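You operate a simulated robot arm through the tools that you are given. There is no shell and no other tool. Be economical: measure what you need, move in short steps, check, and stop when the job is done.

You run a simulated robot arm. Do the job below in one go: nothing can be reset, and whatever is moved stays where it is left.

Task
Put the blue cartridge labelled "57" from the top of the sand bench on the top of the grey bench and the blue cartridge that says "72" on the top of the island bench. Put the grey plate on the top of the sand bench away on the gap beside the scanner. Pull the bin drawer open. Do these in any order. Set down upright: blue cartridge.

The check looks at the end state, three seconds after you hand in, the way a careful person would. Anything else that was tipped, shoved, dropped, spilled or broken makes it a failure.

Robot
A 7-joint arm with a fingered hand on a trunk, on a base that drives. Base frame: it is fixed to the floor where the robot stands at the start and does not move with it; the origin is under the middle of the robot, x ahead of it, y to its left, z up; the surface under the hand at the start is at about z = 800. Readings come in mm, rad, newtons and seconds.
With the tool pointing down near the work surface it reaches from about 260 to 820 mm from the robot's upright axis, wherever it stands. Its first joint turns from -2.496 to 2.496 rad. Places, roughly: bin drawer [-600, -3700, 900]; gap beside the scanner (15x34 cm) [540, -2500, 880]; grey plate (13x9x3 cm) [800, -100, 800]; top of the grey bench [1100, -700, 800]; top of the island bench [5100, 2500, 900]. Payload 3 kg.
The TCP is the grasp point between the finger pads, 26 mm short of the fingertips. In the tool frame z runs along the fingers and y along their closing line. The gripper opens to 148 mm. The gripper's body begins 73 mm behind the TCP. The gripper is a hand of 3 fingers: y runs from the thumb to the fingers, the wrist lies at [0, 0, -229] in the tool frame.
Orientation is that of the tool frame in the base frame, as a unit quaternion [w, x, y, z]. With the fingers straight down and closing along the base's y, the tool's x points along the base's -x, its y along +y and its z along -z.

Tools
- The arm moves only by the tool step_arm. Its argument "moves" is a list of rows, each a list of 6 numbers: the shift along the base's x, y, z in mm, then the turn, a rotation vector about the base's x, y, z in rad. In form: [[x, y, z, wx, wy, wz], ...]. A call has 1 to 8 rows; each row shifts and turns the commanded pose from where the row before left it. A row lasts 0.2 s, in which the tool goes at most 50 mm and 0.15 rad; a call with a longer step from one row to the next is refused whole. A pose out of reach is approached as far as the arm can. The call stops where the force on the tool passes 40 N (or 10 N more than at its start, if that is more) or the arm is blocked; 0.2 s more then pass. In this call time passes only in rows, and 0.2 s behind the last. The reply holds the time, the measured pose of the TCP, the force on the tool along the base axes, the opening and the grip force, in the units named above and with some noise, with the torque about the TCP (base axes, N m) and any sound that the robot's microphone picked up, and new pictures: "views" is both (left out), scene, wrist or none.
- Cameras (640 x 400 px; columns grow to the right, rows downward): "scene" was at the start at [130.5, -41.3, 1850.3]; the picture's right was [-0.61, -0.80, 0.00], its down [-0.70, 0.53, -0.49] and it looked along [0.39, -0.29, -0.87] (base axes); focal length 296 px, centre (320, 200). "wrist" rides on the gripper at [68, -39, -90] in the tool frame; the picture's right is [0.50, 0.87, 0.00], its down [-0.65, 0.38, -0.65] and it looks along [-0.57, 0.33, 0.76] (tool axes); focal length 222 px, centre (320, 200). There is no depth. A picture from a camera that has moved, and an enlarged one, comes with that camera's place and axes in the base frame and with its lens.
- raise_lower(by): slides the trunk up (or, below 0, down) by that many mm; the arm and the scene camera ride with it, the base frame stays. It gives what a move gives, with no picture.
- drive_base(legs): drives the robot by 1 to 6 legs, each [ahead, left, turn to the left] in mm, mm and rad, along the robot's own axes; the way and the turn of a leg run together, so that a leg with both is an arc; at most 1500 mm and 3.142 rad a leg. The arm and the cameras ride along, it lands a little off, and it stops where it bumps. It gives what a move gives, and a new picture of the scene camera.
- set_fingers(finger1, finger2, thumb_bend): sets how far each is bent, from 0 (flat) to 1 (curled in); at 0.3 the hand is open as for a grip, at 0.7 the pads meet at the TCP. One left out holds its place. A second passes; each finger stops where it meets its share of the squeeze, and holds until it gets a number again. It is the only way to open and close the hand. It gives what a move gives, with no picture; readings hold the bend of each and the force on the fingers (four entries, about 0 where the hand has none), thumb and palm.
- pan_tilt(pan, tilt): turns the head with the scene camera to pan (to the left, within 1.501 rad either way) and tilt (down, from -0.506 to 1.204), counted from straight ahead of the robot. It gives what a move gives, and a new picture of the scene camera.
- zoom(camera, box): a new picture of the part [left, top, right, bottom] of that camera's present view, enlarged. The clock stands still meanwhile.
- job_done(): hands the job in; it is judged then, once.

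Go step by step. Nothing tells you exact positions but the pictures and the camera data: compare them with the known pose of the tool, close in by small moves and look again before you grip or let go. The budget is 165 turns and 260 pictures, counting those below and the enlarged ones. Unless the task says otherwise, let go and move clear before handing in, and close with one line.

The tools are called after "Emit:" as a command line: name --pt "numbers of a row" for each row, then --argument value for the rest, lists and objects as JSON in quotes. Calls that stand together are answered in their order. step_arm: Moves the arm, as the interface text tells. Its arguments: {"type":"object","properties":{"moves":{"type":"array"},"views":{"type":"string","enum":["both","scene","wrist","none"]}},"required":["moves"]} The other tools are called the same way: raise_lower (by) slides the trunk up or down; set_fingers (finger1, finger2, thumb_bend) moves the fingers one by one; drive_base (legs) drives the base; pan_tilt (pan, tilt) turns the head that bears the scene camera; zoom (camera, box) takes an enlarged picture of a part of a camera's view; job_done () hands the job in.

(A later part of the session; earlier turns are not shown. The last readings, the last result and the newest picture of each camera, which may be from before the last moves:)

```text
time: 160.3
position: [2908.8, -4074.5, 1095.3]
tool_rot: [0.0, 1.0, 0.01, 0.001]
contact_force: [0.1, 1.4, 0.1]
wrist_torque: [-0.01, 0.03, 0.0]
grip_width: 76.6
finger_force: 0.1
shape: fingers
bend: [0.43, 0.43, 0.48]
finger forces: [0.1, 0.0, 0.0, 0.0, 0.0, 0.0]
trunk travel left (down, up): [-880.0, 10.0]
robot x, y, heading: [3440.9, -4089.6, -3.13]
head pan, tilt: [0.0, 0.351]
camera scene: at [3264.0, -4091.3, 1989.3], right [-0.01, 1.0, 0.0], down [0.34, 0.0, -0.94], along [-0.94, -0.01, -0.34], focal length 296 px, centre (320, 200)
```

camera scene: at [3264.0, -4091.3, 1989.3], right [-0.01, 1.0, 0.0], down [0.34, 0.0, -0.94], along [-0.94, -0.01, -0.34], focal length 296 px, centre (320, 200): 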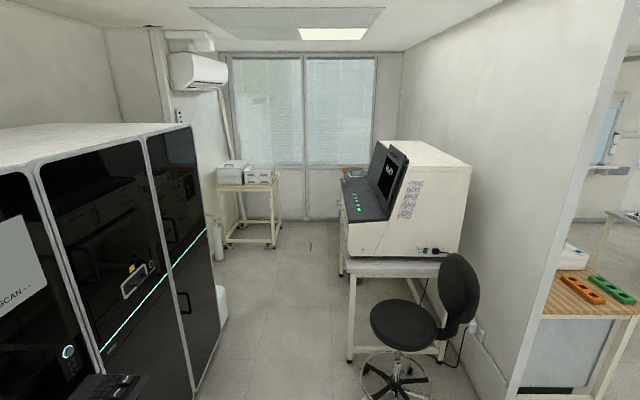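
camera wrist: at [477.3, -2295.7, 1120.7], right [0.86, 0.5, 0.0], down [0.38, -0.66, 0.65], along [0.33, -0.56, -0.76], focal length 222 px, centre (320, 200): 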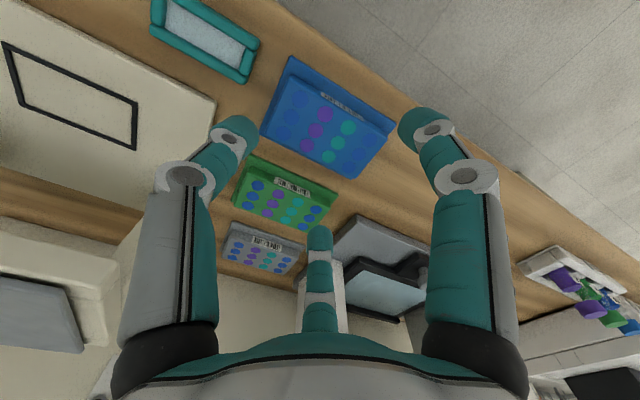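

Behind the partition stand a big analyser and, beyond it, something near the expected drawer position. I drive down the corridor at y≈-4390 and look.

Emit:
drive_base --legs '[[0, 290, -0.012], [1500, 0, 0], [1100, 0, 0]]'

Emit:
pan_tilt --pan -0.5 --tilt 0.6

```text
time: 174.5
position: [314.7, -4349.8, 1095.4]
tool_rot: [0.0, 1.0, 0.003, 0.0]
contact_force: [-0.5, 0.2, 0.1]
wrist_torque: [0.0, -0.03, 0.02]
grip_width: 76.8
finger_force: 0.0
shape: fingers
bend: [0.43, 0.43, 0.48]
finger forces: [0.0, 0.0, 0.1, 0.0, 0.1, 0.0]
trunk travel left (down, up): [-880.0, 10.0]
robot x, y, heading: [844.2, -4366.3, -3.137]
head pan, tilt: [0.0, 0.351]
camera scene: at [669.1, -4371.2, 1989.3], right [0.0, 1.0, 0.0], down [0.34, 0.0, -0.94], along [-0.94, 0.0, -0.34], focal length 296 px, centre (320, 200)
```

scene: 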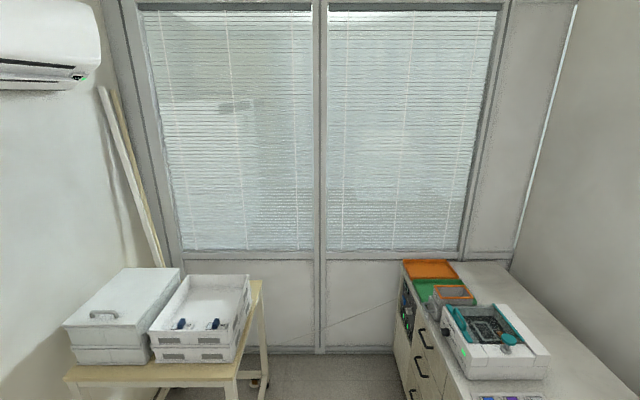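

```text
time: 175.4
position: [316.5, -4349.8, 1094.6]
tool_rot: [0.0, 1.0, 0.004, 0.001]
contact_force: [0.9, 0.4, -0.8]
wrist_torque: [0.01, -0.01, 0.01]
grip_width: 76.8
finger_force: 0.0
shape: fingers
bend: [0.43, 0.43, 0.48]
finger forces: [0.0, 0.1, 0.0, 0.0, 0.0, 0.0]
trunk travel left (down, up): [-880.0, 10.0]
robot x, y, heading: [844.2, -4364.9, -3.141]
head pan, tilt: [-0.499, 0.6]
camera scene: at [685.0, -4328.9, 1966.6], right [0.48, 0.88, 0.0], down [0.5, -0.27, -0.83], along [-0.73, 0.39, -0.56], focal length 296 px, centre (320, 200)
```

scene: 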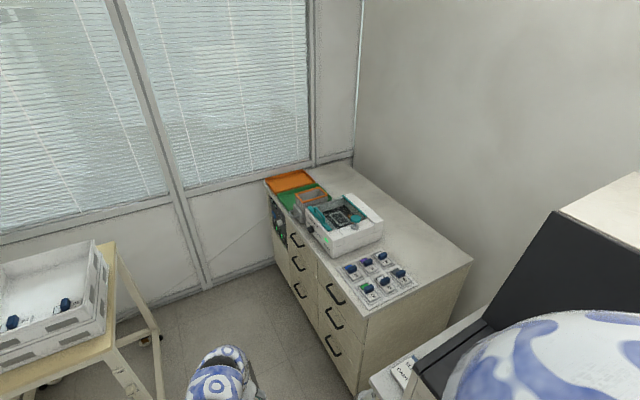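

There is a drawer cabinet with its front at y≈-3805. I zoom in to find the bin drawer's label.

Emit:
zoom --camera "scene" --box '[250, 180, 380, 400]'

Emit:
zoom --camera "scene" --box '[260, 165, 340, 270]'

```text
1.82 times, centred on (315, 290) of scene
camera zoom: at [685.0, -4328.9, 1966.6], right [0.48, 0.88, 0.0], down [0.5, -0.27, -0.83], along [-0.73, 0.39, -0.56], focal length 539 px, centre (329, 36)
```

zoom: 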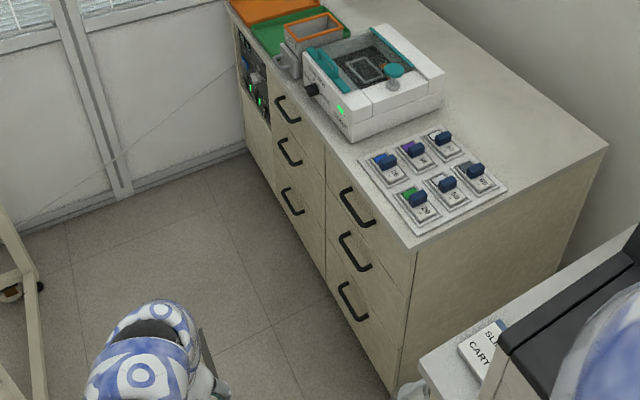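

```text
3.81 times, centred on (300, 218) of scene
camera zoom: at [685.0, -4328.9, 1966.6], right [0.48, 0.88, 0.0], down [0.5, -0.27, -0.83], along [-0.73, 0.39, -0.56], focal length 1129 px, centre (396, 133)
```

zoom: 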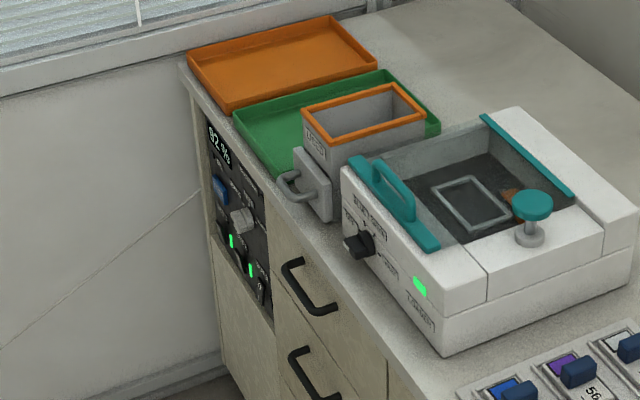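

The "bin" seems to be the small grey unit with orange rim and a front handle on top of that cabinet, around (-700, -3700) – matching the given place. I move nearer and look.

Emit:
drive_base --legs '[[0, -85, 0], [900, 0, 0]]'

Emit:
pan_tilt --pan -0.7 --tilt 0.75

Emit:
zoom --camera "scene" --box '[240, 120, 440, 320]'

```text
time: 180.8
position: [-585.0, -4273.4, 1094.9]
tool_rot: [0.001, 1.0, 0.007, 0.001]
contact_force: [-0.3, 0.0, -0.2]
wrist_torque: [-0.01, 0.02, -0.01]
grip_width: 76.7
finger_force: 0.1
shape: fingers
bend: [0.43, 0.43, 0.48]
finger forces: [0.0, 0.1, 0.0, 0.0, 0.0, 0.0]
trunk travel left (down, up): [-880.0, 10.0]
robot x, y, heading: [-52.9, -4292.2, -3.13]
head pan, tilt: [-0.499, 0.6]
camera scene: at [-215.8, -4251.4, 1966.6], right [0.47, 0.88, 0.0], down [0.5, -0.27, -0.82], along [-0.73, 0.39, -0.57], focal length 296 px, centre (320, 200)
```

scene: 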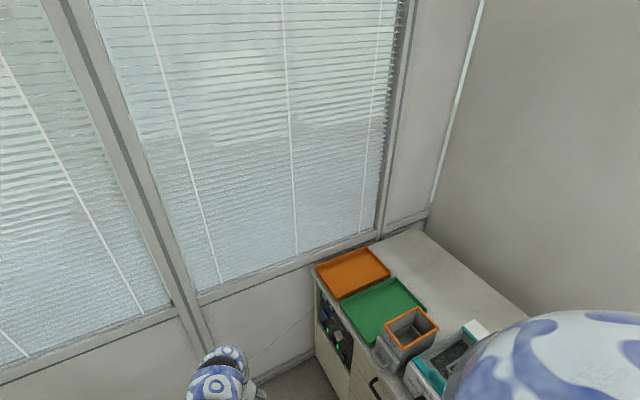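

```text
time: 181.6
position: [-585.0, -4276.4, 1094.2]
tool_rot: [0.0, 1.0, 0.006, 0.001]
contact_force: [-0.9, -0.7, -0.1]
wrist_torque: [0.01, 0.0, 0.0]
grip_width: 76.9
finger_force: 0.1
shape: fingers
bend: [0.43, 0.43, 0.48]
finger forces: [0.1, 0.1, 0.0, 0.0, 0.0, 0.0]
trunk travel left (down, up): [-880.0, 10.0]
robot x, y, heading: [-54.6, -4293.2, -3.129]
head pan, tilt: [-0.7, 0.75]
camera scene: at [-201.2, -4240.2, 1953.8], right [0.64, 0.77, 0.0], down [0.53, -0.43, -0.73], along [-0.56, 0.47, -0.68], focal length 296 px, centre (320, 200)
```

scene: 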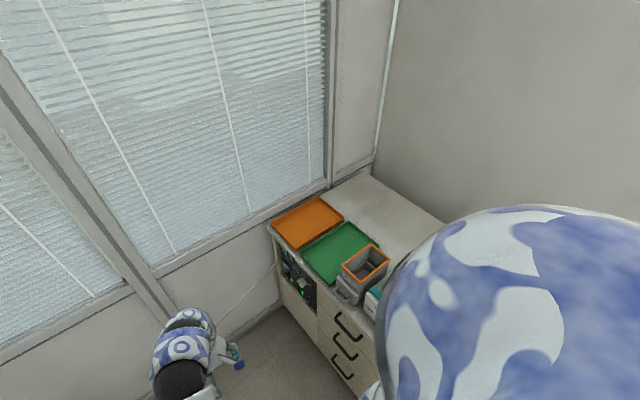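

```text
2.00 times, centred on (340, 220) of scene
camera zoom: at [-201.2, -4240.2, 1953.8], right [0.64, 0.77, 0.0], down [0.53, -0.43, -0.73], along [-0.56, 0.47, -0.68], focal length 593 px, centre (280, 160)
```

zoom: 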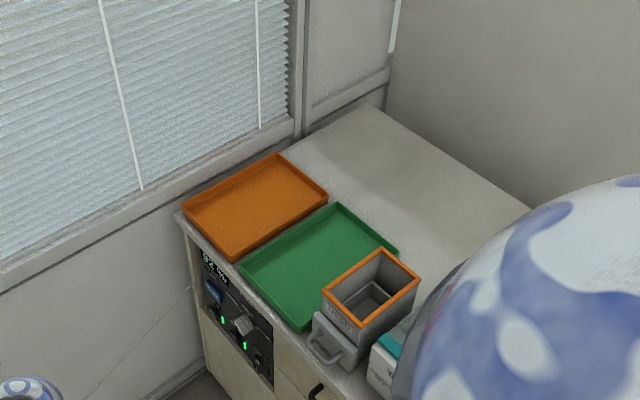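

I retract the arm and turn to face the cabinet for an unobstructed look.

Emit:
step_arm --pt "40 0 0 0 0 0" --pt "40 0 0 0 0 0" --pt "40 0 0 0 0 0" --pt "40 0 0 0 0 0" --views "none"

Emit:
drive_base --legs '[[0, 0, -1.571]]'

Emit:
pan_tilt --pan 0.7 --tilt 0.8

Emit:
zoom --camera "scene" --box '[240, 120, 440, 320]'

```text
time: 182.6
position: [-465.6, -4301.3, 1067.8]
tool_rot: [-0.001, 1.0, 0.007, 0.001]
contact_force: [0.3, 0.1, 0.5]
wrist_torque: [0.02, -0.02, -0.03]
grip_width: 76.7
finger_force: 0.1
shape: fingers
bend: [0.43, 0.43, 0.48]
finger forces: [0.0, 0.0, 0.0, 0.0, 0.0, 0.0]
out of reach, approached as far as the arm can: row 3, 4
trunk travel left (down, up): [-880.0, 10.0]
robot x, y, heading: [-57.9, -4291.4, -3.132]
head pan, tilt: [-0.7, 0.75]
```

```text
time: 186.8
position: [-63.0, -3879.7, 1067.2]
tool_rot: [0.001, 0.709, -0.705, 0.001]
contact_force: [-0.3, 0.5, -0.5]
wrist_torque: [0.01, -0.03, -0.01]
grip_width: 76.9
finger_force: 0.1
shape: fingers
bend: [0.43, 0.43, 0.48]
finger forces: [0.0, 0.0, 0.0, 0.0, 0.1, 0.0]
trunk travel left (down, up): [-880.0, 10.0]
robot x, y, heading: [-54.0, -4288.0, 1.575]
head pan, tilt: [-0.7, 0.75]
camera scene: at [-3.7, -4148.6, 1953.7], right [0.77, -0.64, 0.0], down [-0.44, -0.52, -0.73], along [0.47, 0.56, -0.68], focal length 296 px, centre (320, 200)
```

scene: 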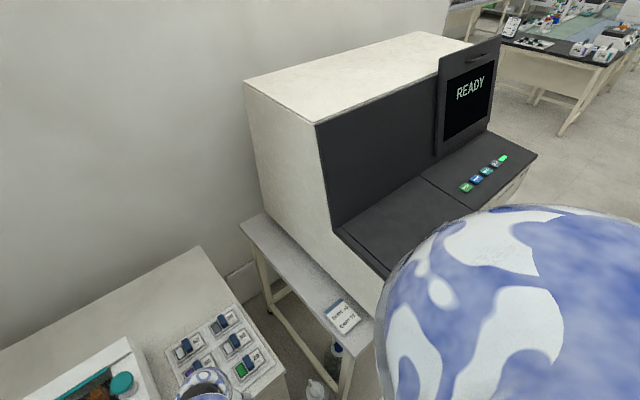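

```text
time: 188.3
position: [-61.8, -3879.2, 1066.8]
tool_rot: [0.002, 0.709, -0.705, 0.001]
contact_force: [-0.5, 0.6, 0.1]
wrist_torque: [-0.02, 0.0, -0.04]
grip_width: 76.8
finger_force: 0.0
shape: fingers
bend: [0.43, 0.43, 0.48]
finger forces: [0.1, 0.0, 0.0, 0.0, 0.1, 0.0]
trunk travel left (down, up): [-880.0, 10.0]
robot x, y, heading: [-58.5, -4290.3, 1.573]
head pan, tilt: [0.7, 0.799]
camera scene: at [-109.2, -4150.4, 1949.7], right [0.76, 0.64, 0.0], down [0.46, -0.55, -0.7], along [-0.45, 0.53, -0.72], focal length 296 px, centre (320, 200)
```

scene: 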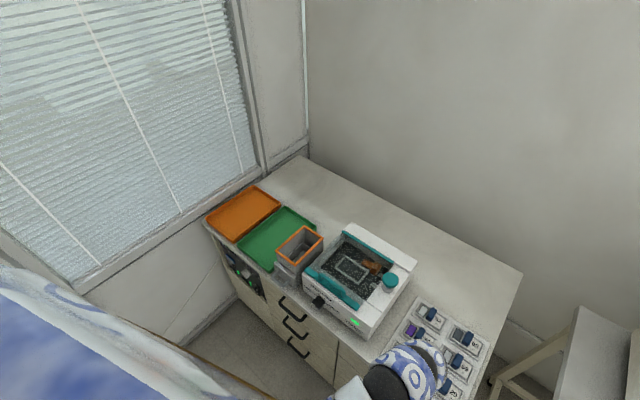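

```text
2.00 times, centred on (340, 220) of scene
camera zoom: at [-109.2, -4150.4, 1949.7], right [0.76, 0.64, 0.0], down [0.46, -0.55, -0.7], along [-0.45, 0.53, -0.72], focal length 593 px, centre (280, 160)
```

zoom: 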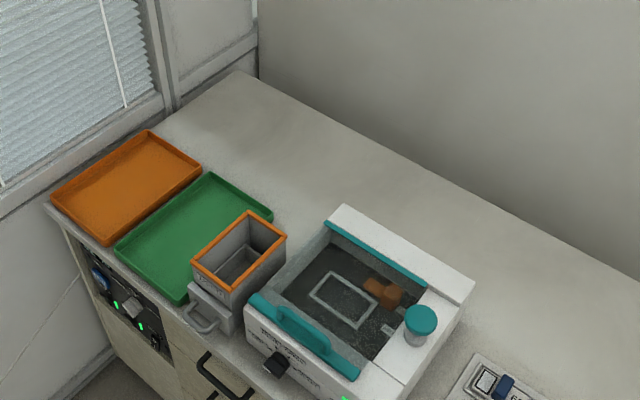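

The bin unit with its front handle is visible; I zoom strongly on it.

Emit:
zoom --camera "scene" --box '[255, 215, 345, 305]'

```text
4.44 times, centred on (300, 260) of scene
camera zoom: at [-109.2, -4150.4, 1949.7], right [0.76, 0.64, 0.0], down [0.46, -0.55, -0.7], along [-0.45, 0.53, -0.72], focal length 1317 px, centre (409, -67)
```

zoom: 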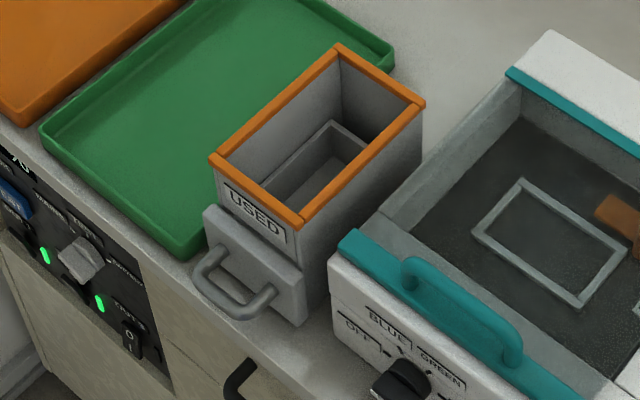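

The bin ("USED") has a drawer front with a D-handle: bar from x≈-616 to -565 at y≈-3825, z≈925. Plan: turn the hand so the thumb hangs on the far side, drop it behind the bar, and pull toward -y. First the rotation, well in front.

Emit:
step_arm --pt "-35 -20 0 0 0 0.145" --pt "-35 -20 0 0 0 0.145" --pt "-35 -15 0 0 0 0.145" --pt "-35 -10 0 0 0 0.145" --pt "-45 -10 0 0 0 0.145" --pt "-45 -10 0 0 0 0.145" --pt "-45 0 0 0 0 0.145" --pt "-45 0 0 0 0 0.145" --views "none"

Emit:
set_fingers --finger1 0.3 --finger2 0.3 --thumb_bend 0.35

Emit:
step_arm --pt "-45 0 0 0 0 0.145" --pt "-45 0 0 0 0 0.145" --pt "-40 0 0 0 0 0.11" --pt "-40 0 0 0 0 0" --pt "-40 0 0 0 0 0" --views "both"

```text
time: 190.1
position: [-383.8, -3964.7, 1066.7]
tool_rot: [0.001, 0.98, -0.2, 0.003]
contact_force: [0.2, 0.1, 0.2]
wrist_torque: [-0.01, -0.01, 0.02]
grip_width: 76.6
finger_force: 0.1
shape: fingers
bend: [0.43, 0.43, 0.48]
finger forces: [0.1, 0.0, 0.0, 0.0, 0.1, 0.0]
trunk travel left (down, up): [-880.0, 10.0]
robot x, y, heading: [-58.8, -4287.7, 1.573]
head pan, tilt: [0.7, 0.799]
```

```text
time: 191.1
position: [-383.2, -3964.4, 1068.8]
tool_rot: [0.001, 0.98, -0.201, 0.002]
contact_force: [-0.4, -0.6, -0.2]
wrist_torque: [-0.02, 0.0, 0.02]
grip_width: 118.7
finger_force: 0.1
shape: fingers
bend: [0.3, 0.3, 0.35]
finger forces: [0.0, 0.1, 0.0, 0.0, 0.1, 0.0]
trunk travel left (down, up): [-880.0, 10.0]
robot x, y, heading: [-53.2, -4288.7, 1.569]
head pan, tilt: [0.7, 0.799]
```

```text
time: 192.3
position: [-599.3, -3979.6, 1058.5]
tool_rot: [0.02, 0.999, -0.018, -0.021]
contact_force: [4.7, -1.1, -6.9]
wrist_torque: [0.11, 0.46, 0.0]
grip_width: 119.3
finger_force: 0.1
shape: fingers
bend: [0.3, 0.3, 0.35]
finger forces: [0.1, 0.0, 0.0, 0.0, 0.0, 0.1]
trunk travel left (down, up): [-880.0, 10.0]
robot x, y, heading: [-55.9, -4294.1, 1.572]
head pan, tilt: [0.7, 0.799]
camera scene: at [-110.8, -4151.2, 1949.8], right [0.76, 0.65, 0.0], down [0.46, -0.55, -0.7], along [-0.45, 0.53, -0.72], focal length 296 px, centre (320, 200)
camera wrist: at [-527.4, -3940.1, 1144.0], right [0.47, -0.88, 0.02], down [-0.64, -0.33, 0.7], along [-0.61, -0.34, -0.72], focal length 222 px, centre (320, 200)
```

scene: 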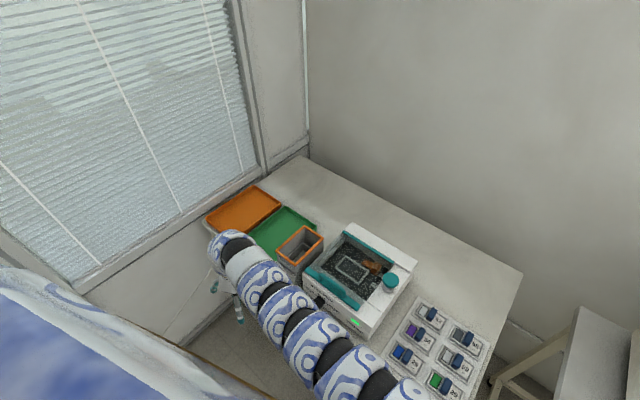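
wrist: 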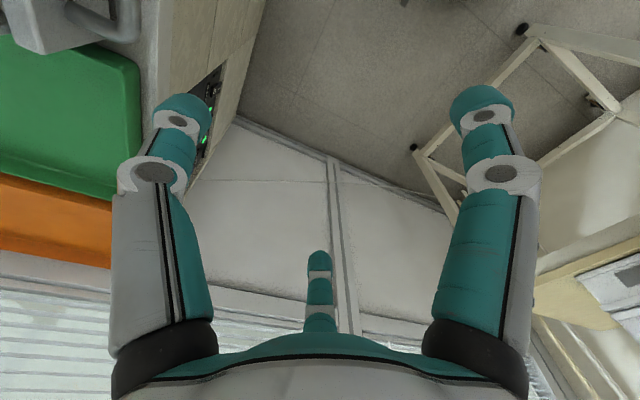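

There's a small force reading; I check whether it persists before going on.

Emit:
step_arm --pt "0 0 0 0 0 0" --views "none"

Emit:
zoom --camera "scene" --box '[180, 180, 380, 345]'

```text
time: 192.7
position: [-591.2, -3964.9, 1067.9]
tool_rot: [0.0, 1.0, -0.002, 0.003]
contact_force: [0.4, 0.3, 0.9]
wrist_torque: [-0.01, -0.01, -0.03]
grip_width: 119.3
finger_force: 0.0
shape: fingers
bend: [0.3, 0.3, 0.35]
finger forces: [0.0, 0.1, 0.0, 0.0, 0.0, 0.0]
trunk travel left (down, up): [-880.0, 10.0]
robot x, y, heading: [-56.6, -4291.4, 1.576]
head pan, tilt: [0.7, 0.799]
```

```text
2.42 times, centred on (280, 262) of scene
camera zoom: at [-109.4, -4150.9, 1949.8], right [0.76, 0.65, 0.0], down [0.46, -0.55, -0.7], along [-0.45, 0.53, -0.72], focal length 718 px, centre (417, 48)
```

zoom: 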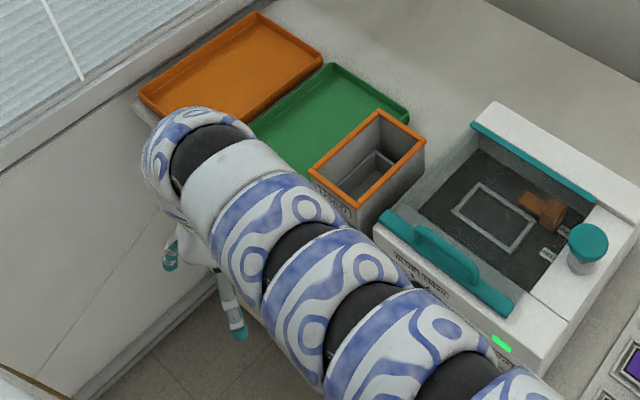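

That was only motion transients. I move the thumb above the gap behind the bar, still high, and view with the wrist camera.

Emit:
step_arm --pt "0 30 -10 0 0 0" --pt "0 30 -20 0 0 0" --pt "0 20 -20 0 0 0" --views "wrist"

Emit:
zoom --camera "wrist" --box '[60, 0, 300, 160]'

```text
time: 193.5
position: [-592.4, -3890.4, 1024.9]
tool_rot: [-0.001, 1.0, -0.003, 0.0]
contact_force: [0.6, 0.5, 0.3]
wrist_torque: [-0.03, 0.02, 0.0]
grip_width: 119.2
finger_force: 0.0
shape: fingers
bend: [0.3, 0.3, 0.35]
finger forces: [0.1, 0.0, 0.0, 0.1, 0.1, 0.1]
out of reach, approached as far as the arm can: row 3
trunk travel left (down, up): [-880.0, 10.0]
robot x, y, heading: [-57.1, -4290.1, 1.569]
head pan, tilt: [0.7, 0.799]
camera wrist: at [-525.6, -3853.2, 1115.1], right [0.49, -0.87, 0.0], down [-0.66, -0.38, 0.65], along [-0.57, -0.32, -0.76], focal length 222 px, centre (320, 200)
```

wrist: 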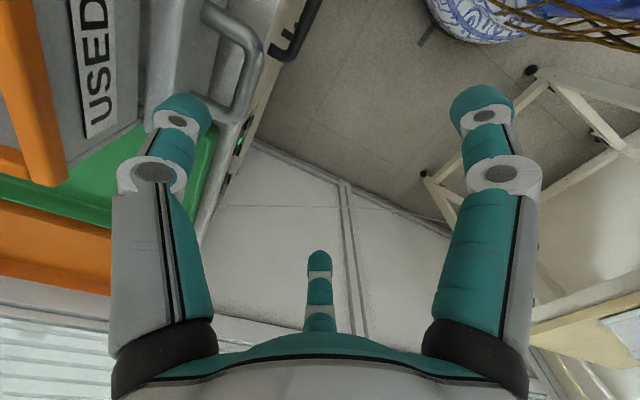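

```text
2.50 times, centred on (180, 80) of wrist
camera zoom: at [-525.6, -3853.2, 1115.1], right [0.49, -0.87, 0.0], down [-0.66, -0.38, 0.65], along [-0.57, -0.32, -0.76], focal length 555 px, centre (670, 500)
```

zoom: 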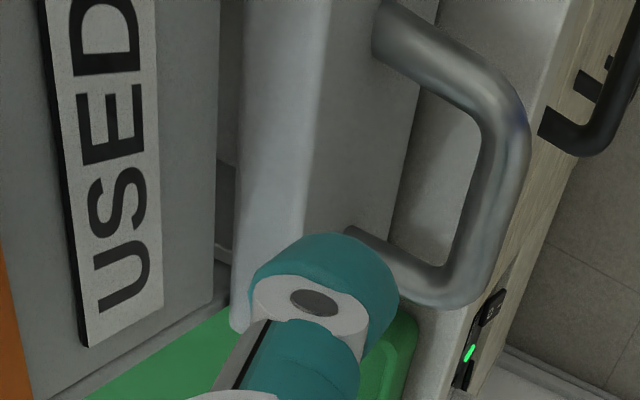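

Measured: bar at y≈-3826, z≈930, x from -613 to -565; panel at y≈-3790. Thumb tip centre is at about (-594, -3811); I nudge +6 mm in y and lower with the trunk.

Emit:
step_arm --pt "3 7 10 0 0 0" --views "none"

Emit:
raise_lower --by -45

Emit:
zoom --camera "wrist" --box '[60, 0, 300, 160]'

```text
time: 193.9
position: [-589.2, -3884.0, 1033.7]
tool_rot: [0.0, 1.0, -0.002, 0.002]
contact_force: [-0.2, 0.6, -0.2]
wrist_torque: [0.01, 0.0, -0.02]
grip_width: 119.5
finger_force: 0.0
shape: fingers
bend: [0.3, 0.3, 0.35]
finger forces: [0.0, 0.0, 0.0, 0.0, 0.1, 0.0]
trunk travel left (down, up): [-880.0, 10.0]
robot x, y, heading: [-57.0, -4294.4, 1.567]
head pan, tilt: [0.7, 0.799]
```

```text
time: 194.8
position: [-589.5, -3884.2, 989.7]
tool_rot: [-0.001, 1.0, -0.003, 0.002]
contact_force: [-0.6, -0.6, -0.4]
wrist_torque: [0.03, 0.02, 0.01]
grip_width: 119.3
finger_force: 0.1
shape: fingers
bend: [0.3, 0.3, 0.35]
finger forces: [0.0, 0.0, 0.0, 0.1, 0.0, 0.1]
trunk travel left (down, up): [-835.0, 55.0]
robot x, y, heading: [-54.7, -4290.7, 1.574]
head pan, tilt: [0.7, 0.799]
```

```text
2.50 times, centred on (180, 80) of wrist
camera zoom: at [-522.8, -3846.7, 1079.8], right [0.5, -0.87, 0.0], down [-0.66, -0.38, 0.65], along [-0.57, -0.32, -0.76], focal length 555 px, centre (670, 500)
```

zoom: 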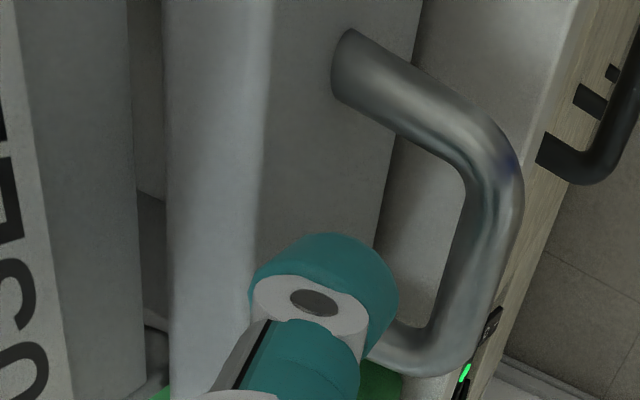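

Aligned. I lower 40 mm more so the tip goes behind the bar.

Emit:
raise_lower --by -40

Emit:
step_arm --pt "0 0 0 0 0 0" --views "both"

Emit:
zoom --camera "wrist" --box '[60, 0, 300, 160]'

```text
time: 195.7
position: [-589.8, -3883.3, 948.9]
tool_rot: [-0.002, 1.0, -0.002, 0.002]
contact_force: [0.6, 0.1, -0.5]
wrist_torque: [-0.01, -0.02, 0.0]
grip_width: 119.6
finger_force: 0.1
shape: fingers
bend: [0.3, 0.3, 0.35]
finger forces: [0.1, 0.0, 0.0, 0.0, 0.1, 0.0]
trunk travel left (down, up): [-795.0, 95.0]
robot x, y, heading: [-55.2, -4289.2, 1.568]
head pan, tilt: [0.7, 0.799]
```

```text
time: 196.1
position: [-589.9, -3883.9, 948.4]
tool_rot: [-0.001, 1.0, -0.003, 0.002]
contact_force: [-1.2, -0.2, 0.1]
wrist_torque: [-0.03, -0.02, -0.03]
grip_width: 119.3
finger_force: 0.0
shape: fingers
bend: [0.3, 0.3, 0.35]
finger forces: [0.0, 0.1, 0.0, 0.1, 0.1, 0.1]
trunk travel left (down, up): [-795.0, 95.0]
robot x, y, heading: [-55.1, -4290.3, 1.574]
head pan, tilt: [0.7, 0.799]
camera scene: at [-109.3, -4150.5, 1864.8], right [0.76, 0.65, 0.0], down [0.46, -0.55, -0.7], along [-0.45, 0.53, -0.72], focal length 296 px, centre (320, 200)
camera wrist: at [-522.7, -3846.6, 1039.8], right [0.5, -0.87, 0.0], down [-0.66, -0.38, 0.65], along [-0.57, -0.32, -0.76], focal length 222 px, centre (320, 200)
```

scene: 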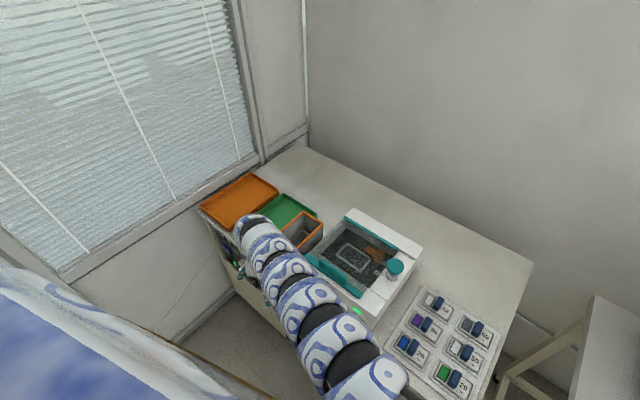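
wrist: 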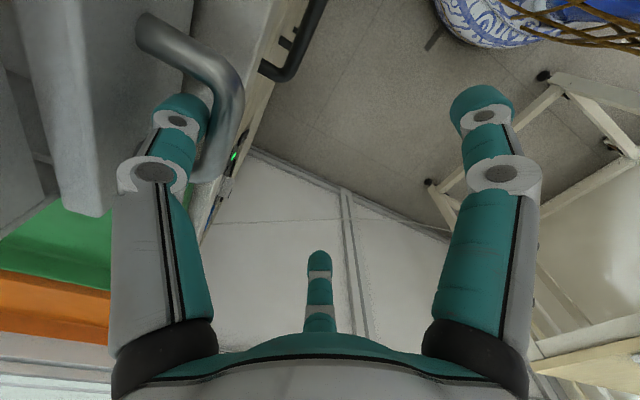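

```text
2.50 times, centred on (180, 80) of wrist
camera zoom: at [-522.7, -3846.6, 1039.8], right [0.5, -0.87, 0.0], down [-0.66, -0.38, 0.65], along [-0.57, -0.32, -0.76], focal length 555 px, centre (670, 500)
```

zoom: 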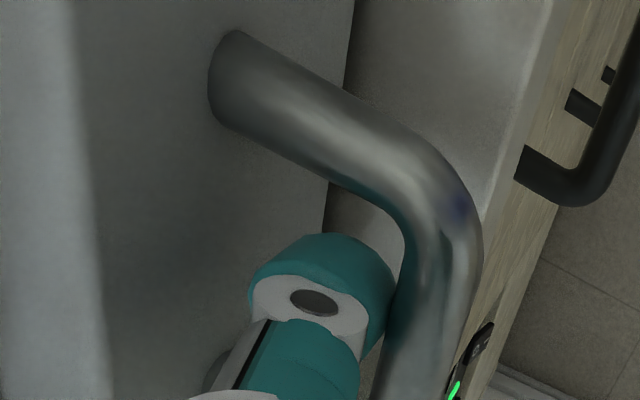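

The thumb is inside the loop. I sink 5 mm more and pull toward -y gently.

Emit:
step_arm --pt "0 0 -5 0 0 0" --pt "0 -8 0 0 0 0" --pt "0 -8 0 0 0 0" --pt "0 -8 0 0 0 0" --views "none"

Emit:
step_arm --pt "0 -10 0 0 0 0" --pt "0 -10 0 0 0 0" --views "wrist"

```text
time: 197.1
position: [-591.6, -3908.2, 945.0]
tool_rot: [0.0, 1.0, -0.002, 0.001]
contact_force: [0.2, -0.1, -0.1]
wrist_torque: [-0.01, 0.05, -0.02]
grip_width: 119.6
finger_force: 0.0
shape: fingers
bend: [0.3, 0.3, 0.35]
finger forces: [0.0, 0.0, 0.1, 0.0, 0.0, 0.1]
trunk travel left (down, up): [-795.0, 95.0]
robot x, y, heading: [-55.6, -4289.9, 1.569]
head pan, tilt: [0.7, 0.799]
```

```text
time: 197.7
position: [-590.8, -3929.1, 944.1]
tool_rot: [0.0, 1.0, -0.002, 0.001]
contact_force: [-0.3, -0.3, -0.6]
wrist_torque: [0.03, -0.03, 0.02]
grip_width: 119.2
finger_force: 0.2
shape: fingers
bend: [0.3, 0.3, 0.35]
finger forces: [0.1, 0.0, 0.0, 0.0, 0.2, 0.1]
trunk travel left (down, up): [-795.0, 95.0]
robot x, y, heading: [-53.8, -4293.5, 1.57]
head pan, tilt: [0.7, 0.799]
camera wrist: at [-523.4, -3891.0, 1034.9], right [0.5, -0.87, 0.0], down [-0.66, -0.38, 0.65], along [-0.56, -0.32, -0.76], focal length 222 px, centre (320, 200)
```

wrist: 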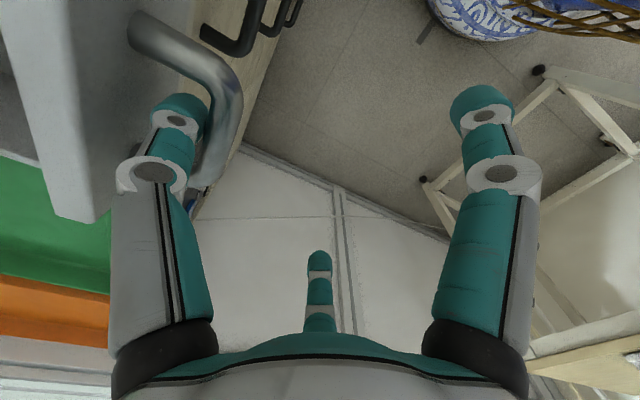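

The drawer slides with almost no force. I keep pulling, watching for the end stop.

Emit:
step_arm --pt "0 -10 0 0 0 0" --pt "0 -10 0 0 0 0" --pt "0 -10 0 0 0 0" --views "both"

Emit:
zoom --camera "scene" --box '[200, 180, 350, 310]'

```text
time: 198.4
position: [-589.2, -3956.7, 942.9]
tool_rot: [-0.001, 1.0, -0.003, 0.002]
contact_force: [-0.8, -0.3, 0.3]
wrist_torque: [0.04, -0.04, -0.03]
grip_width: 119.9
finger_force: 0.2
shape: fingers
bend: [0.3, 0.3, 0.35]
finger forces: [0.1, 0.1, 0.0, 0.0, 0.5, 0.0]
trunk travel left (down, up): [-795.0, 95.0]
robot x, y, heading: [-59.8, -4290.8, 1.575]
head pan, tilt: [0.7, 0.799]
camera scene: at [-109.3, -4150.6, 1864.7], right [0.76, 0.65, 0.0], down [0.46, -0.55, -0.7], along [-0.45, 0.53, -0.72], focal length 296 px, centre (320, 200)
camera wrist: at [-523.2, -3920.5, 1034.5], right [0.5, -0.87, 0.0], down [-0.66, -0.38, 0.65], along [-0.56, -0.32, -0.76], focal length 222 px, centre (320, 200)
```

scene: 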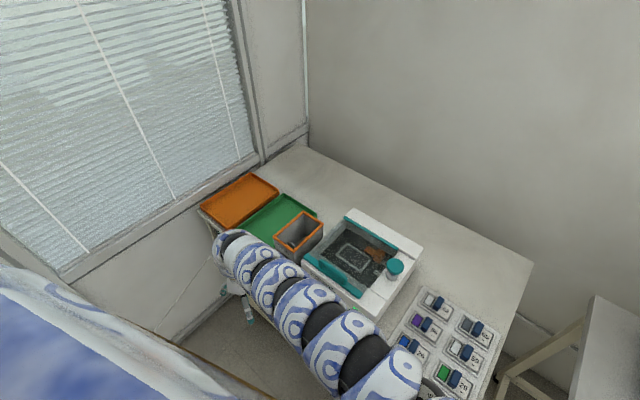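
wrist: 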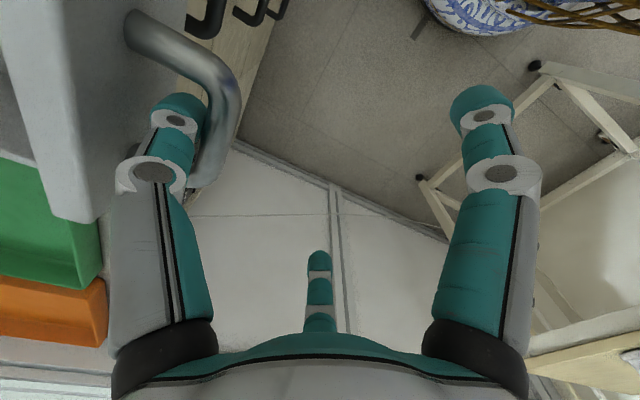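

```text
3.08 times, centred on (275, 245) of scene
camera zoom: at [-109.3, -4150.6, 1864.7], right [0.76, 0.65, 0.0], down [0.46, -0.55, -0.7], along [-0.45, 0.53, -0.72], focal length 912 px, centre (458, 62)
```

zoom: 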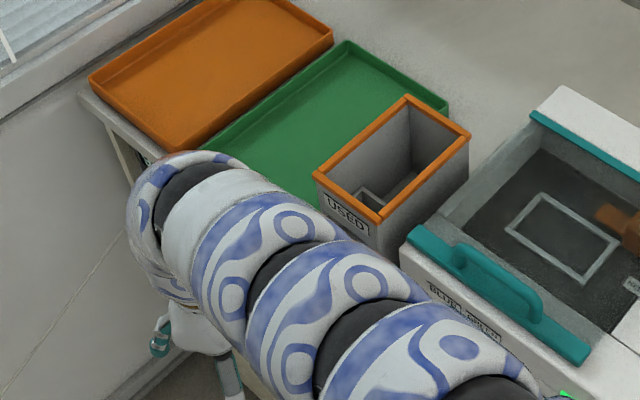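

The hopper stays put while the drawer comes out. I pull a bit further.

Emit:
step_arm --pt "0 -8 0 0 0 0" --pt "0 -8 0 0 0 0" --pt "0 -8 0 0 0 0" --views "none"

Emit:
step_arm --pt "0 -7 0 0 0 0" --pt "0 -7 0 0 0 0" --views "wrist"

```text
time: 199.2
position: [-590.4, -3981.9, 944.5]
tool_rot: [0.0, 1.0, -0.002, 0.002]
contact_force: [-0.5, -0.1, 0.8]
wrist_torque: [0.0, 0.01, -0.01]
grip_width: 119.8
finger_force: 0.1
shape: fingers
bend: [0.3, 0.3, 0.35]
finger forces: [0.0, 0.0, 0.0, 0.1, 0.3, 0.0]
trunk travel left (down, up): [-795.0, 95.0]
robot x, y, heading: [-52.5, -4287.4, 1.572]
head pan, tilt: [0.7, 0.799]
```

```text
time: 199.8
position: [-589.8, -3996.5, 943.4]
tool_rot: [0.001, 1.0, -0.003, 0.002]
contact_force: [0.1, -0.1, -0.2]
wrist_torque: [-0.02, 0.02, 0.03]
grip_width: 120.0
finger_force: 0.7
shape: fingers
bend: [0.3, 0.3, 0.35]
finger forces: [0.1, 0.1, 0.0, 0.0, 0.3, 0.0]
trunk travel left (down, up): [-795.0, 95.0]
robot x, y, heading: [-52.2, -4290.9, 1.575]
head pan, tilt: [0.7, 0.799]
camera wrist: at [-522.9, -3958.3, 1034.9], right [0.5, -0.87, 0.0], down [-0.66, -0.38, 0.65], along [-0.57, -0.32, -0.76], focal length 222 px, centre (320, 200)
```

wrist: 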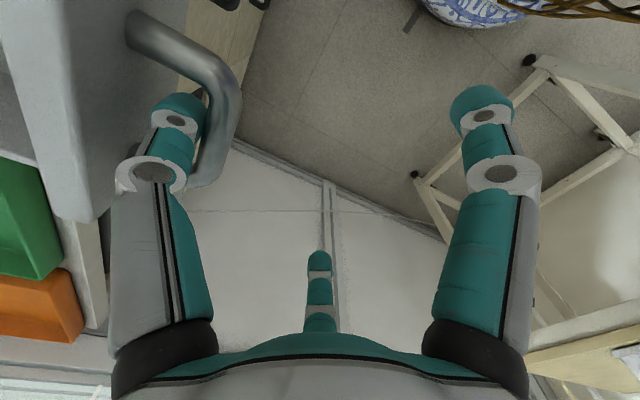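

About 105 mm open and still free. A little more, watching thumb force for the stop.

Emit:
step_arm --pt "0 -7 0 0 0 0" --pt "0 -7 0 0 0 0" --pt "0 -6 0 0 0 0" --views "both"

Emit:
zoom --camera "scene" --box '[200, 180, 350, 310]'

```text
time: 200.7
position: [-589.8, -4016.9, 944.2]
tool_rot: [0.0, 1.0, -0.001, 0.002]
contact_force: [0.8, 1.1, 0.0]
wrist_torque: [0.02, -0.01, -0.04]
grip_width: 120.7
finger_force: 0.9
shape: fingers
bend: [0.3, 0.3, 0.34]
finger forces: [0.0, 0.0, 0.0, 0.1, 1.2, 0.1]
trunk travel left (down, up): [-795.0, 95.0]
robot x, y, heading: [-54.6, -4288.8, 1.575]
head pan, tilt: [0.7, 0.799]
camera scene: at [-109.3, -4150.4, 1864.7], right [0.76, 0.65, 0.0], down [0.46, -0.55, -0.7], along [-0.45, 0.53, -0.72], focal length 296 px, centre (320, 200)
camera wrist: at [-523.0, -3978.4, 1034.9], right [0.5, -0.87, 0.0], down [-0.66, -0.38, 0.65], along [-0.57, -0.32, -0.76], focal length 222 px, centre (320, 200)
```

scene: 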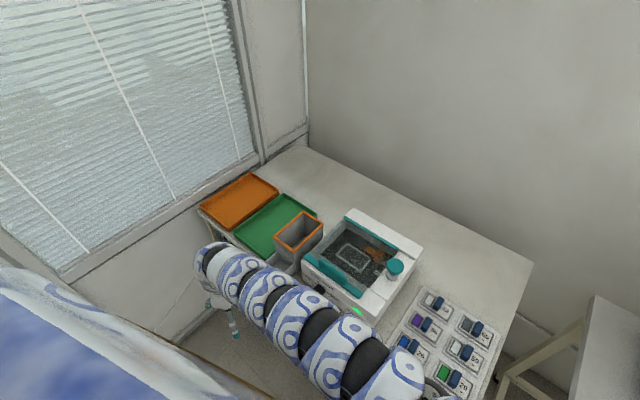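
wrist: 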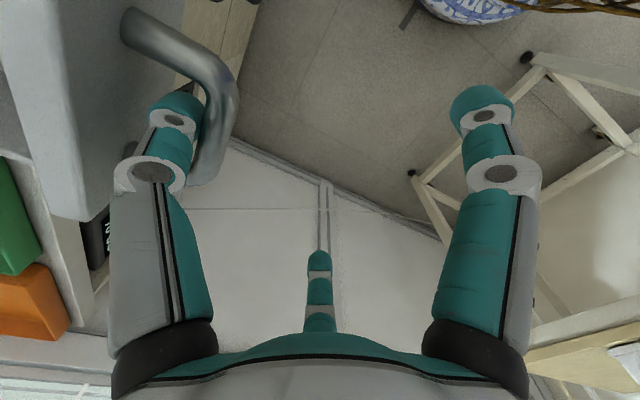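

```text
3.08 times, centred on (275, 245) of scene
camera zoom: at [-109.3, -4150.4, 1864.7], right [0.76, 0.65, 0.0], down [0.46, -0.55, -0.7], along [-0.45, 0.53, -0.72], focal length 912 px, centre (458, 62)
```

zoom: 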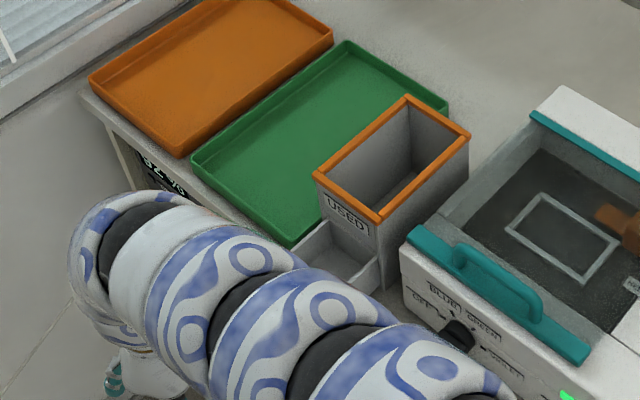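

The thumb force is rising – probably the stop; the drawer is ~125 mm open. I relax 6 mm, then lift the thumb out.

Emit:
step_arm --pt "0 6 0 0 0 0" --pt "0 0 20 0 0 0" --pt "0 0 30 0 0 0" --pt "0 0 40 0 0 0" --views "wrist"

Emit:
raise_lower --by 85

Emit:
step_arm --pt "40 -25 0 0 0 0" --pt "40 -25 0 0 0 0" --pt "45 -10 0 0 0 0" --pt "45 0 0 0 0 0" --pt "45 0 0 0 0 0" --pt "45 0 0 0 0 0" --views "scene"

Emit:
zoom --camera "scene" --box '[200, 200, 350, 330]'

```text
time: 201.7
position: [-590.4, -4010.2, 1033.8]
tool_rot: [0.001, 1.0, -0.003, 0.002]
contact_force: [0.8, -0.3, -0.3]
wrist_torque: [0.02, -0.02, -0.03]
grip_width: 119.7
finger_force: 0.1
shape: fingers
bend: [0.3, 0.3, 0.35]
finger forces: [0.0, 0.1, 0.1, 0.0, 0.1, 0.0]
trunk travel left (down, up): [-795.0, 95.0]
robot x, y, heading: [-57.8, -4289.9, 1.577]
head pan, tilt: [0.7, 0.799]
camera wrist: at [-522.9, -3973.6, 1124.7], right [0.5, -0.87, 0.0], down [-0.66, -0.38, 0.65], along [-0.56, -0.32, -0.76], focal length 222 px, centre (320, 200)
```

wrist: 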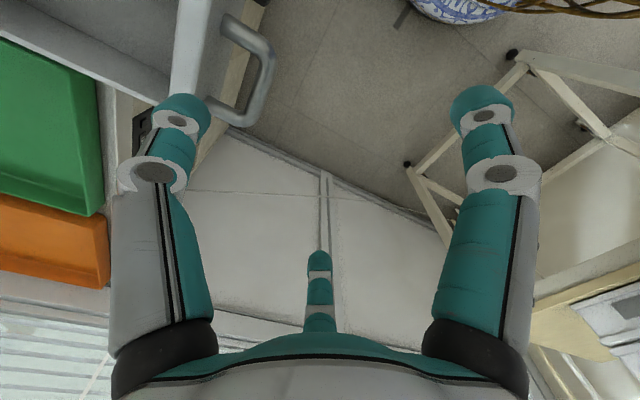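

```text
time: 202.9
position: [-589.5, -4011.1, 1118.6]
tool_rot: [-0.001, 1.0, -0.003, 0.001]
contact_force: [0.4, 0.0, 0.4]
wrist_torque: [-0.01, -0.02, 0.0]
grip_width: 119.3
finger_force: 0.0
shape: fingers
bend: [0.3, 0.3, 0.35]
finger forces: [0.1, 0.1, 0.0, 0.1, 0.1, 0.0]
trunk travel left (down, up): [-880.0, 10.0]
robot x, y, heading: [-55.6, -4290.2, 1.577]
head pan, tilt: [0.7, 0.799]
```

```text
time: 204.3
position: [-478.3, -4051.3, 1065.2]
tool_rot: [-0.001, 1.0, -0.002, 0.003]
contact_force: [-0.7, -0.5, 0.3]
wrist_torque: [0.01, 0.0, 0.02]
grip_width: 119.2
finger_force: 0.0
shape: fingers
bend: [0.3, 0.3, 0.35]
finger forces: [0.0, 0.0, 0.0, 0.0, 0.1, 0.0]
out of reach, approached as far as the arm can: row 2, 3, 4, 5, 6
trunk travel left (down, up): [-880.0, 10.0]
robot x, y, heading: [-51.5, -4291.4, 1.573]
head pan, tilt: [0.7, 0.799]
camera scene: at [-110.4, -4152.4, 1949.9], right [0.76, 0.65, 0.0], down [0.46, -0.55, -0.7], along [-0.45, 0.53, -0.72], focal length 296 px, centre (320, 200)
```

scene: 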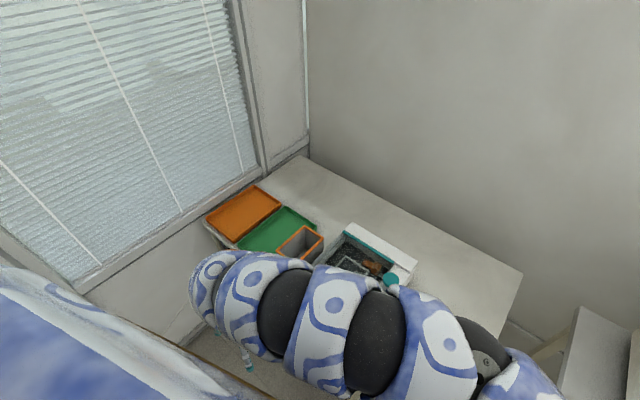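

```text
3.08 times, centred on (275, 265) of scene
camera zoom: at [-110.4, -4152.4, 1949.9], right [0.76, 0.65, 0.0], down [0.46, -0.55, -0.7], along [-0.45, 0.53, -0.72], focal length 912 px, centre (458, 0)
```

zoom: 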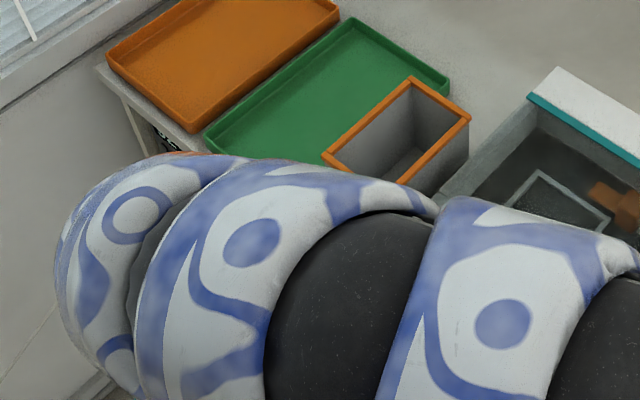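

Drawer is open and the hand is clear. I bring the tool in front of the robot, then turn to face +x to drive out.

Emit:
step_arm --pt "45 20 0 0 0 0" --pt "45 20 0 0 0 0" --pt "45 20 0 0 0 0" --pt "45 20 0 0 0 0" --pt "45 20 0 0 0 0" --pt "45 20 0 0 0 0" --pt "45 10 0 0 0 0" --pt "45 10 0 0 0 0" --views "none"

Emit:
pan_tilt --pan 0.8 --tilt 0.8

Emit:
zoom --camera "scene" --box '[210, 190, 390, 340]'

```text
time: 206.1
position: [-364.7, -3808.0, 1066.5]
tool_rot: [0.003, 1.0, 0.002, 0.0]
contact_force: [2.1, -33.0, 21.7]
wrist_torque: [0.76, -0.05, -0.08]
grip_width: 94.0
finger_force: 19.6
shape: fingers
bend: [0.3, 0.3, 0.48]
finger forces: [0.0, 0.0, 0.0, 0.1, 39.3, 0.1]
out of reach, approached as far as the arm can: row 1, 2, 3, 4, 5, 6, 7, 8
trunk travel left (down, up): [-880.0, 10.0]
robot x, y, heading: [-57.7, -4290.7, 1.575]
head pan, tilt: [0.7, 0.799]
stopped in row 8: the force on the tool passed its limit at 44 N (the readings are from after the stop); the commanded pose is now the measured one
```

```text
time: 206.7
position: [-366.5, -3806.0, 1066.3]
tool_rot: [0.0, 1.0, 0.001, 0.001]
contact_force: [-1.5, -33.1, 22.1]
wrist_torque: [0.83, 0.0, 0.05]
grip_width: 92.4
finger_force: 20.1
shape: fingers
bend: [0.3, 0.3, 0.48]
finger forces: [0.0, 0.0, 0.1, 0.1, 40.5, 0.0]
trunk travel left (down, up): [-880.0, 10.0]
robot x, y, heading: [-51.7, -4290.3, 1.573]
head pan, tilt: [0.799, 0.799]
camera scene: at [-114.5, -4162.6, 1950.3], right [0.7, 0.72, 0.0], down [0.52, -0.5, -0.7], along [-0.5, 0.49, -0.71], focal length 296 px, centre (320, 200)
```

scene: 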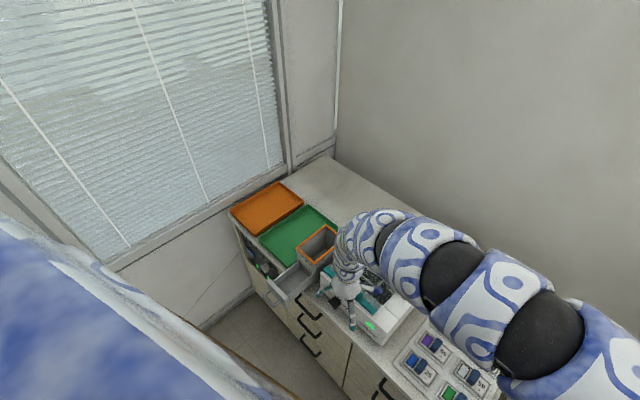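

```text
2.67 times, centred on (300, 265) of scene
camera zoom: at [-114.5, -4162.6, 1950.3], right [0.7, 0.72, 0.0], down [0.52, -0.5, -0.7], along [-0.5, 0.49, -0.71], focal length 790 px, centre (373, 27)
```

zoom: 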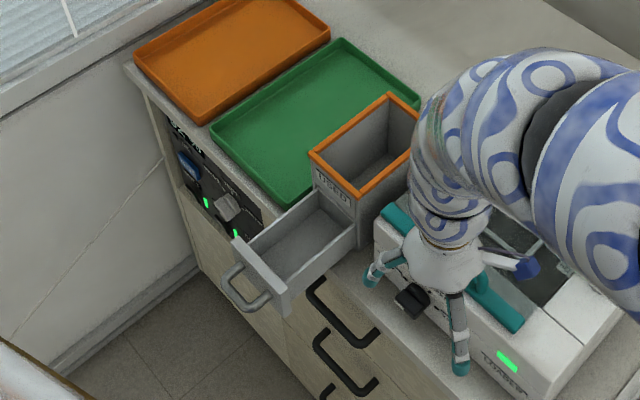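

The arm drifted forward (too-close poses) and the thumb is pressing on the white device. I back straight off at once and check the device.

Emit:
step_arm --pt "0 -20 0 0 0 0" --pt "0 -30 0 0 0 0" --pt "0 -30 0 0 0 0" --views "scene"

Emit:
zoom --camera "scene" --box '[260, 190, 440, 360]'

```text
time: 207.5
position: [-401.9, -3858.8, 1064.9]
tool_rot: [0.002, 1.0, 0.0, 0.004]
contact_force: [0.6, -0.7, 0.5]
wrist_torque: [-0.03, -0.04, -0.02]
grip_width: 118.7
finger_force: 0.0
shape: fingers
bend: [0.3, 0.3, 0.35]
finger forces: [0.1, 0.0, 0.0, 0.0, 0.1, 0.0]
out of reach, approached as far as the arm can: row 1, 2, 3
trunk travel left (down, up): [-880.0, 10.0]
robot x, y, heading: [-52.7, -4289.8, 1.567]
head pan, tilt: [0.799, 0.799]
camera scene: at [-116.0, -4156.8, 1949.7], right [0.7, 0.72, 0.0], down [0.52, -0.5, -0.7], along [-0.5, 0.48, -0.72], focal length 296 px, centre (320, 200)
```

scene: 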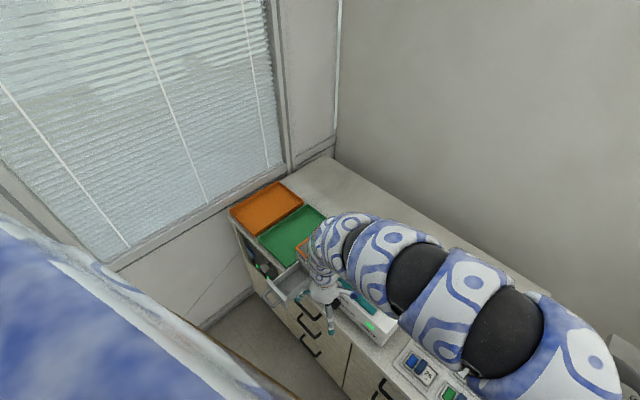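

```text
2.35 times, centred on (350, 275) of scene
camera zoom: at [-116.0, -4156.8, 1949.7], right [0.7, 0.72, 0.0], down [0.52, -0.5, -0.7], along [-0.5, 0.48, -0.72], focal length 697 px, centre (249, 24)
```

zoom: 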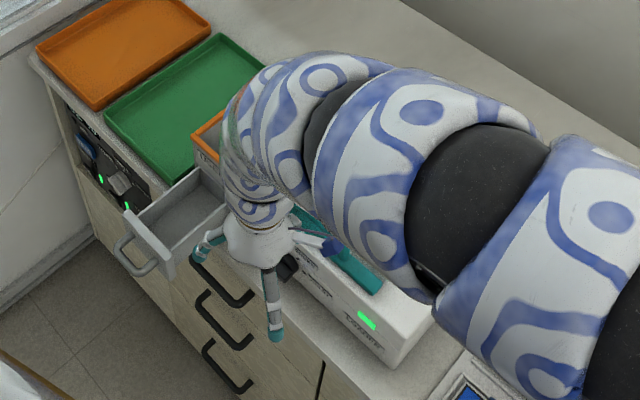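

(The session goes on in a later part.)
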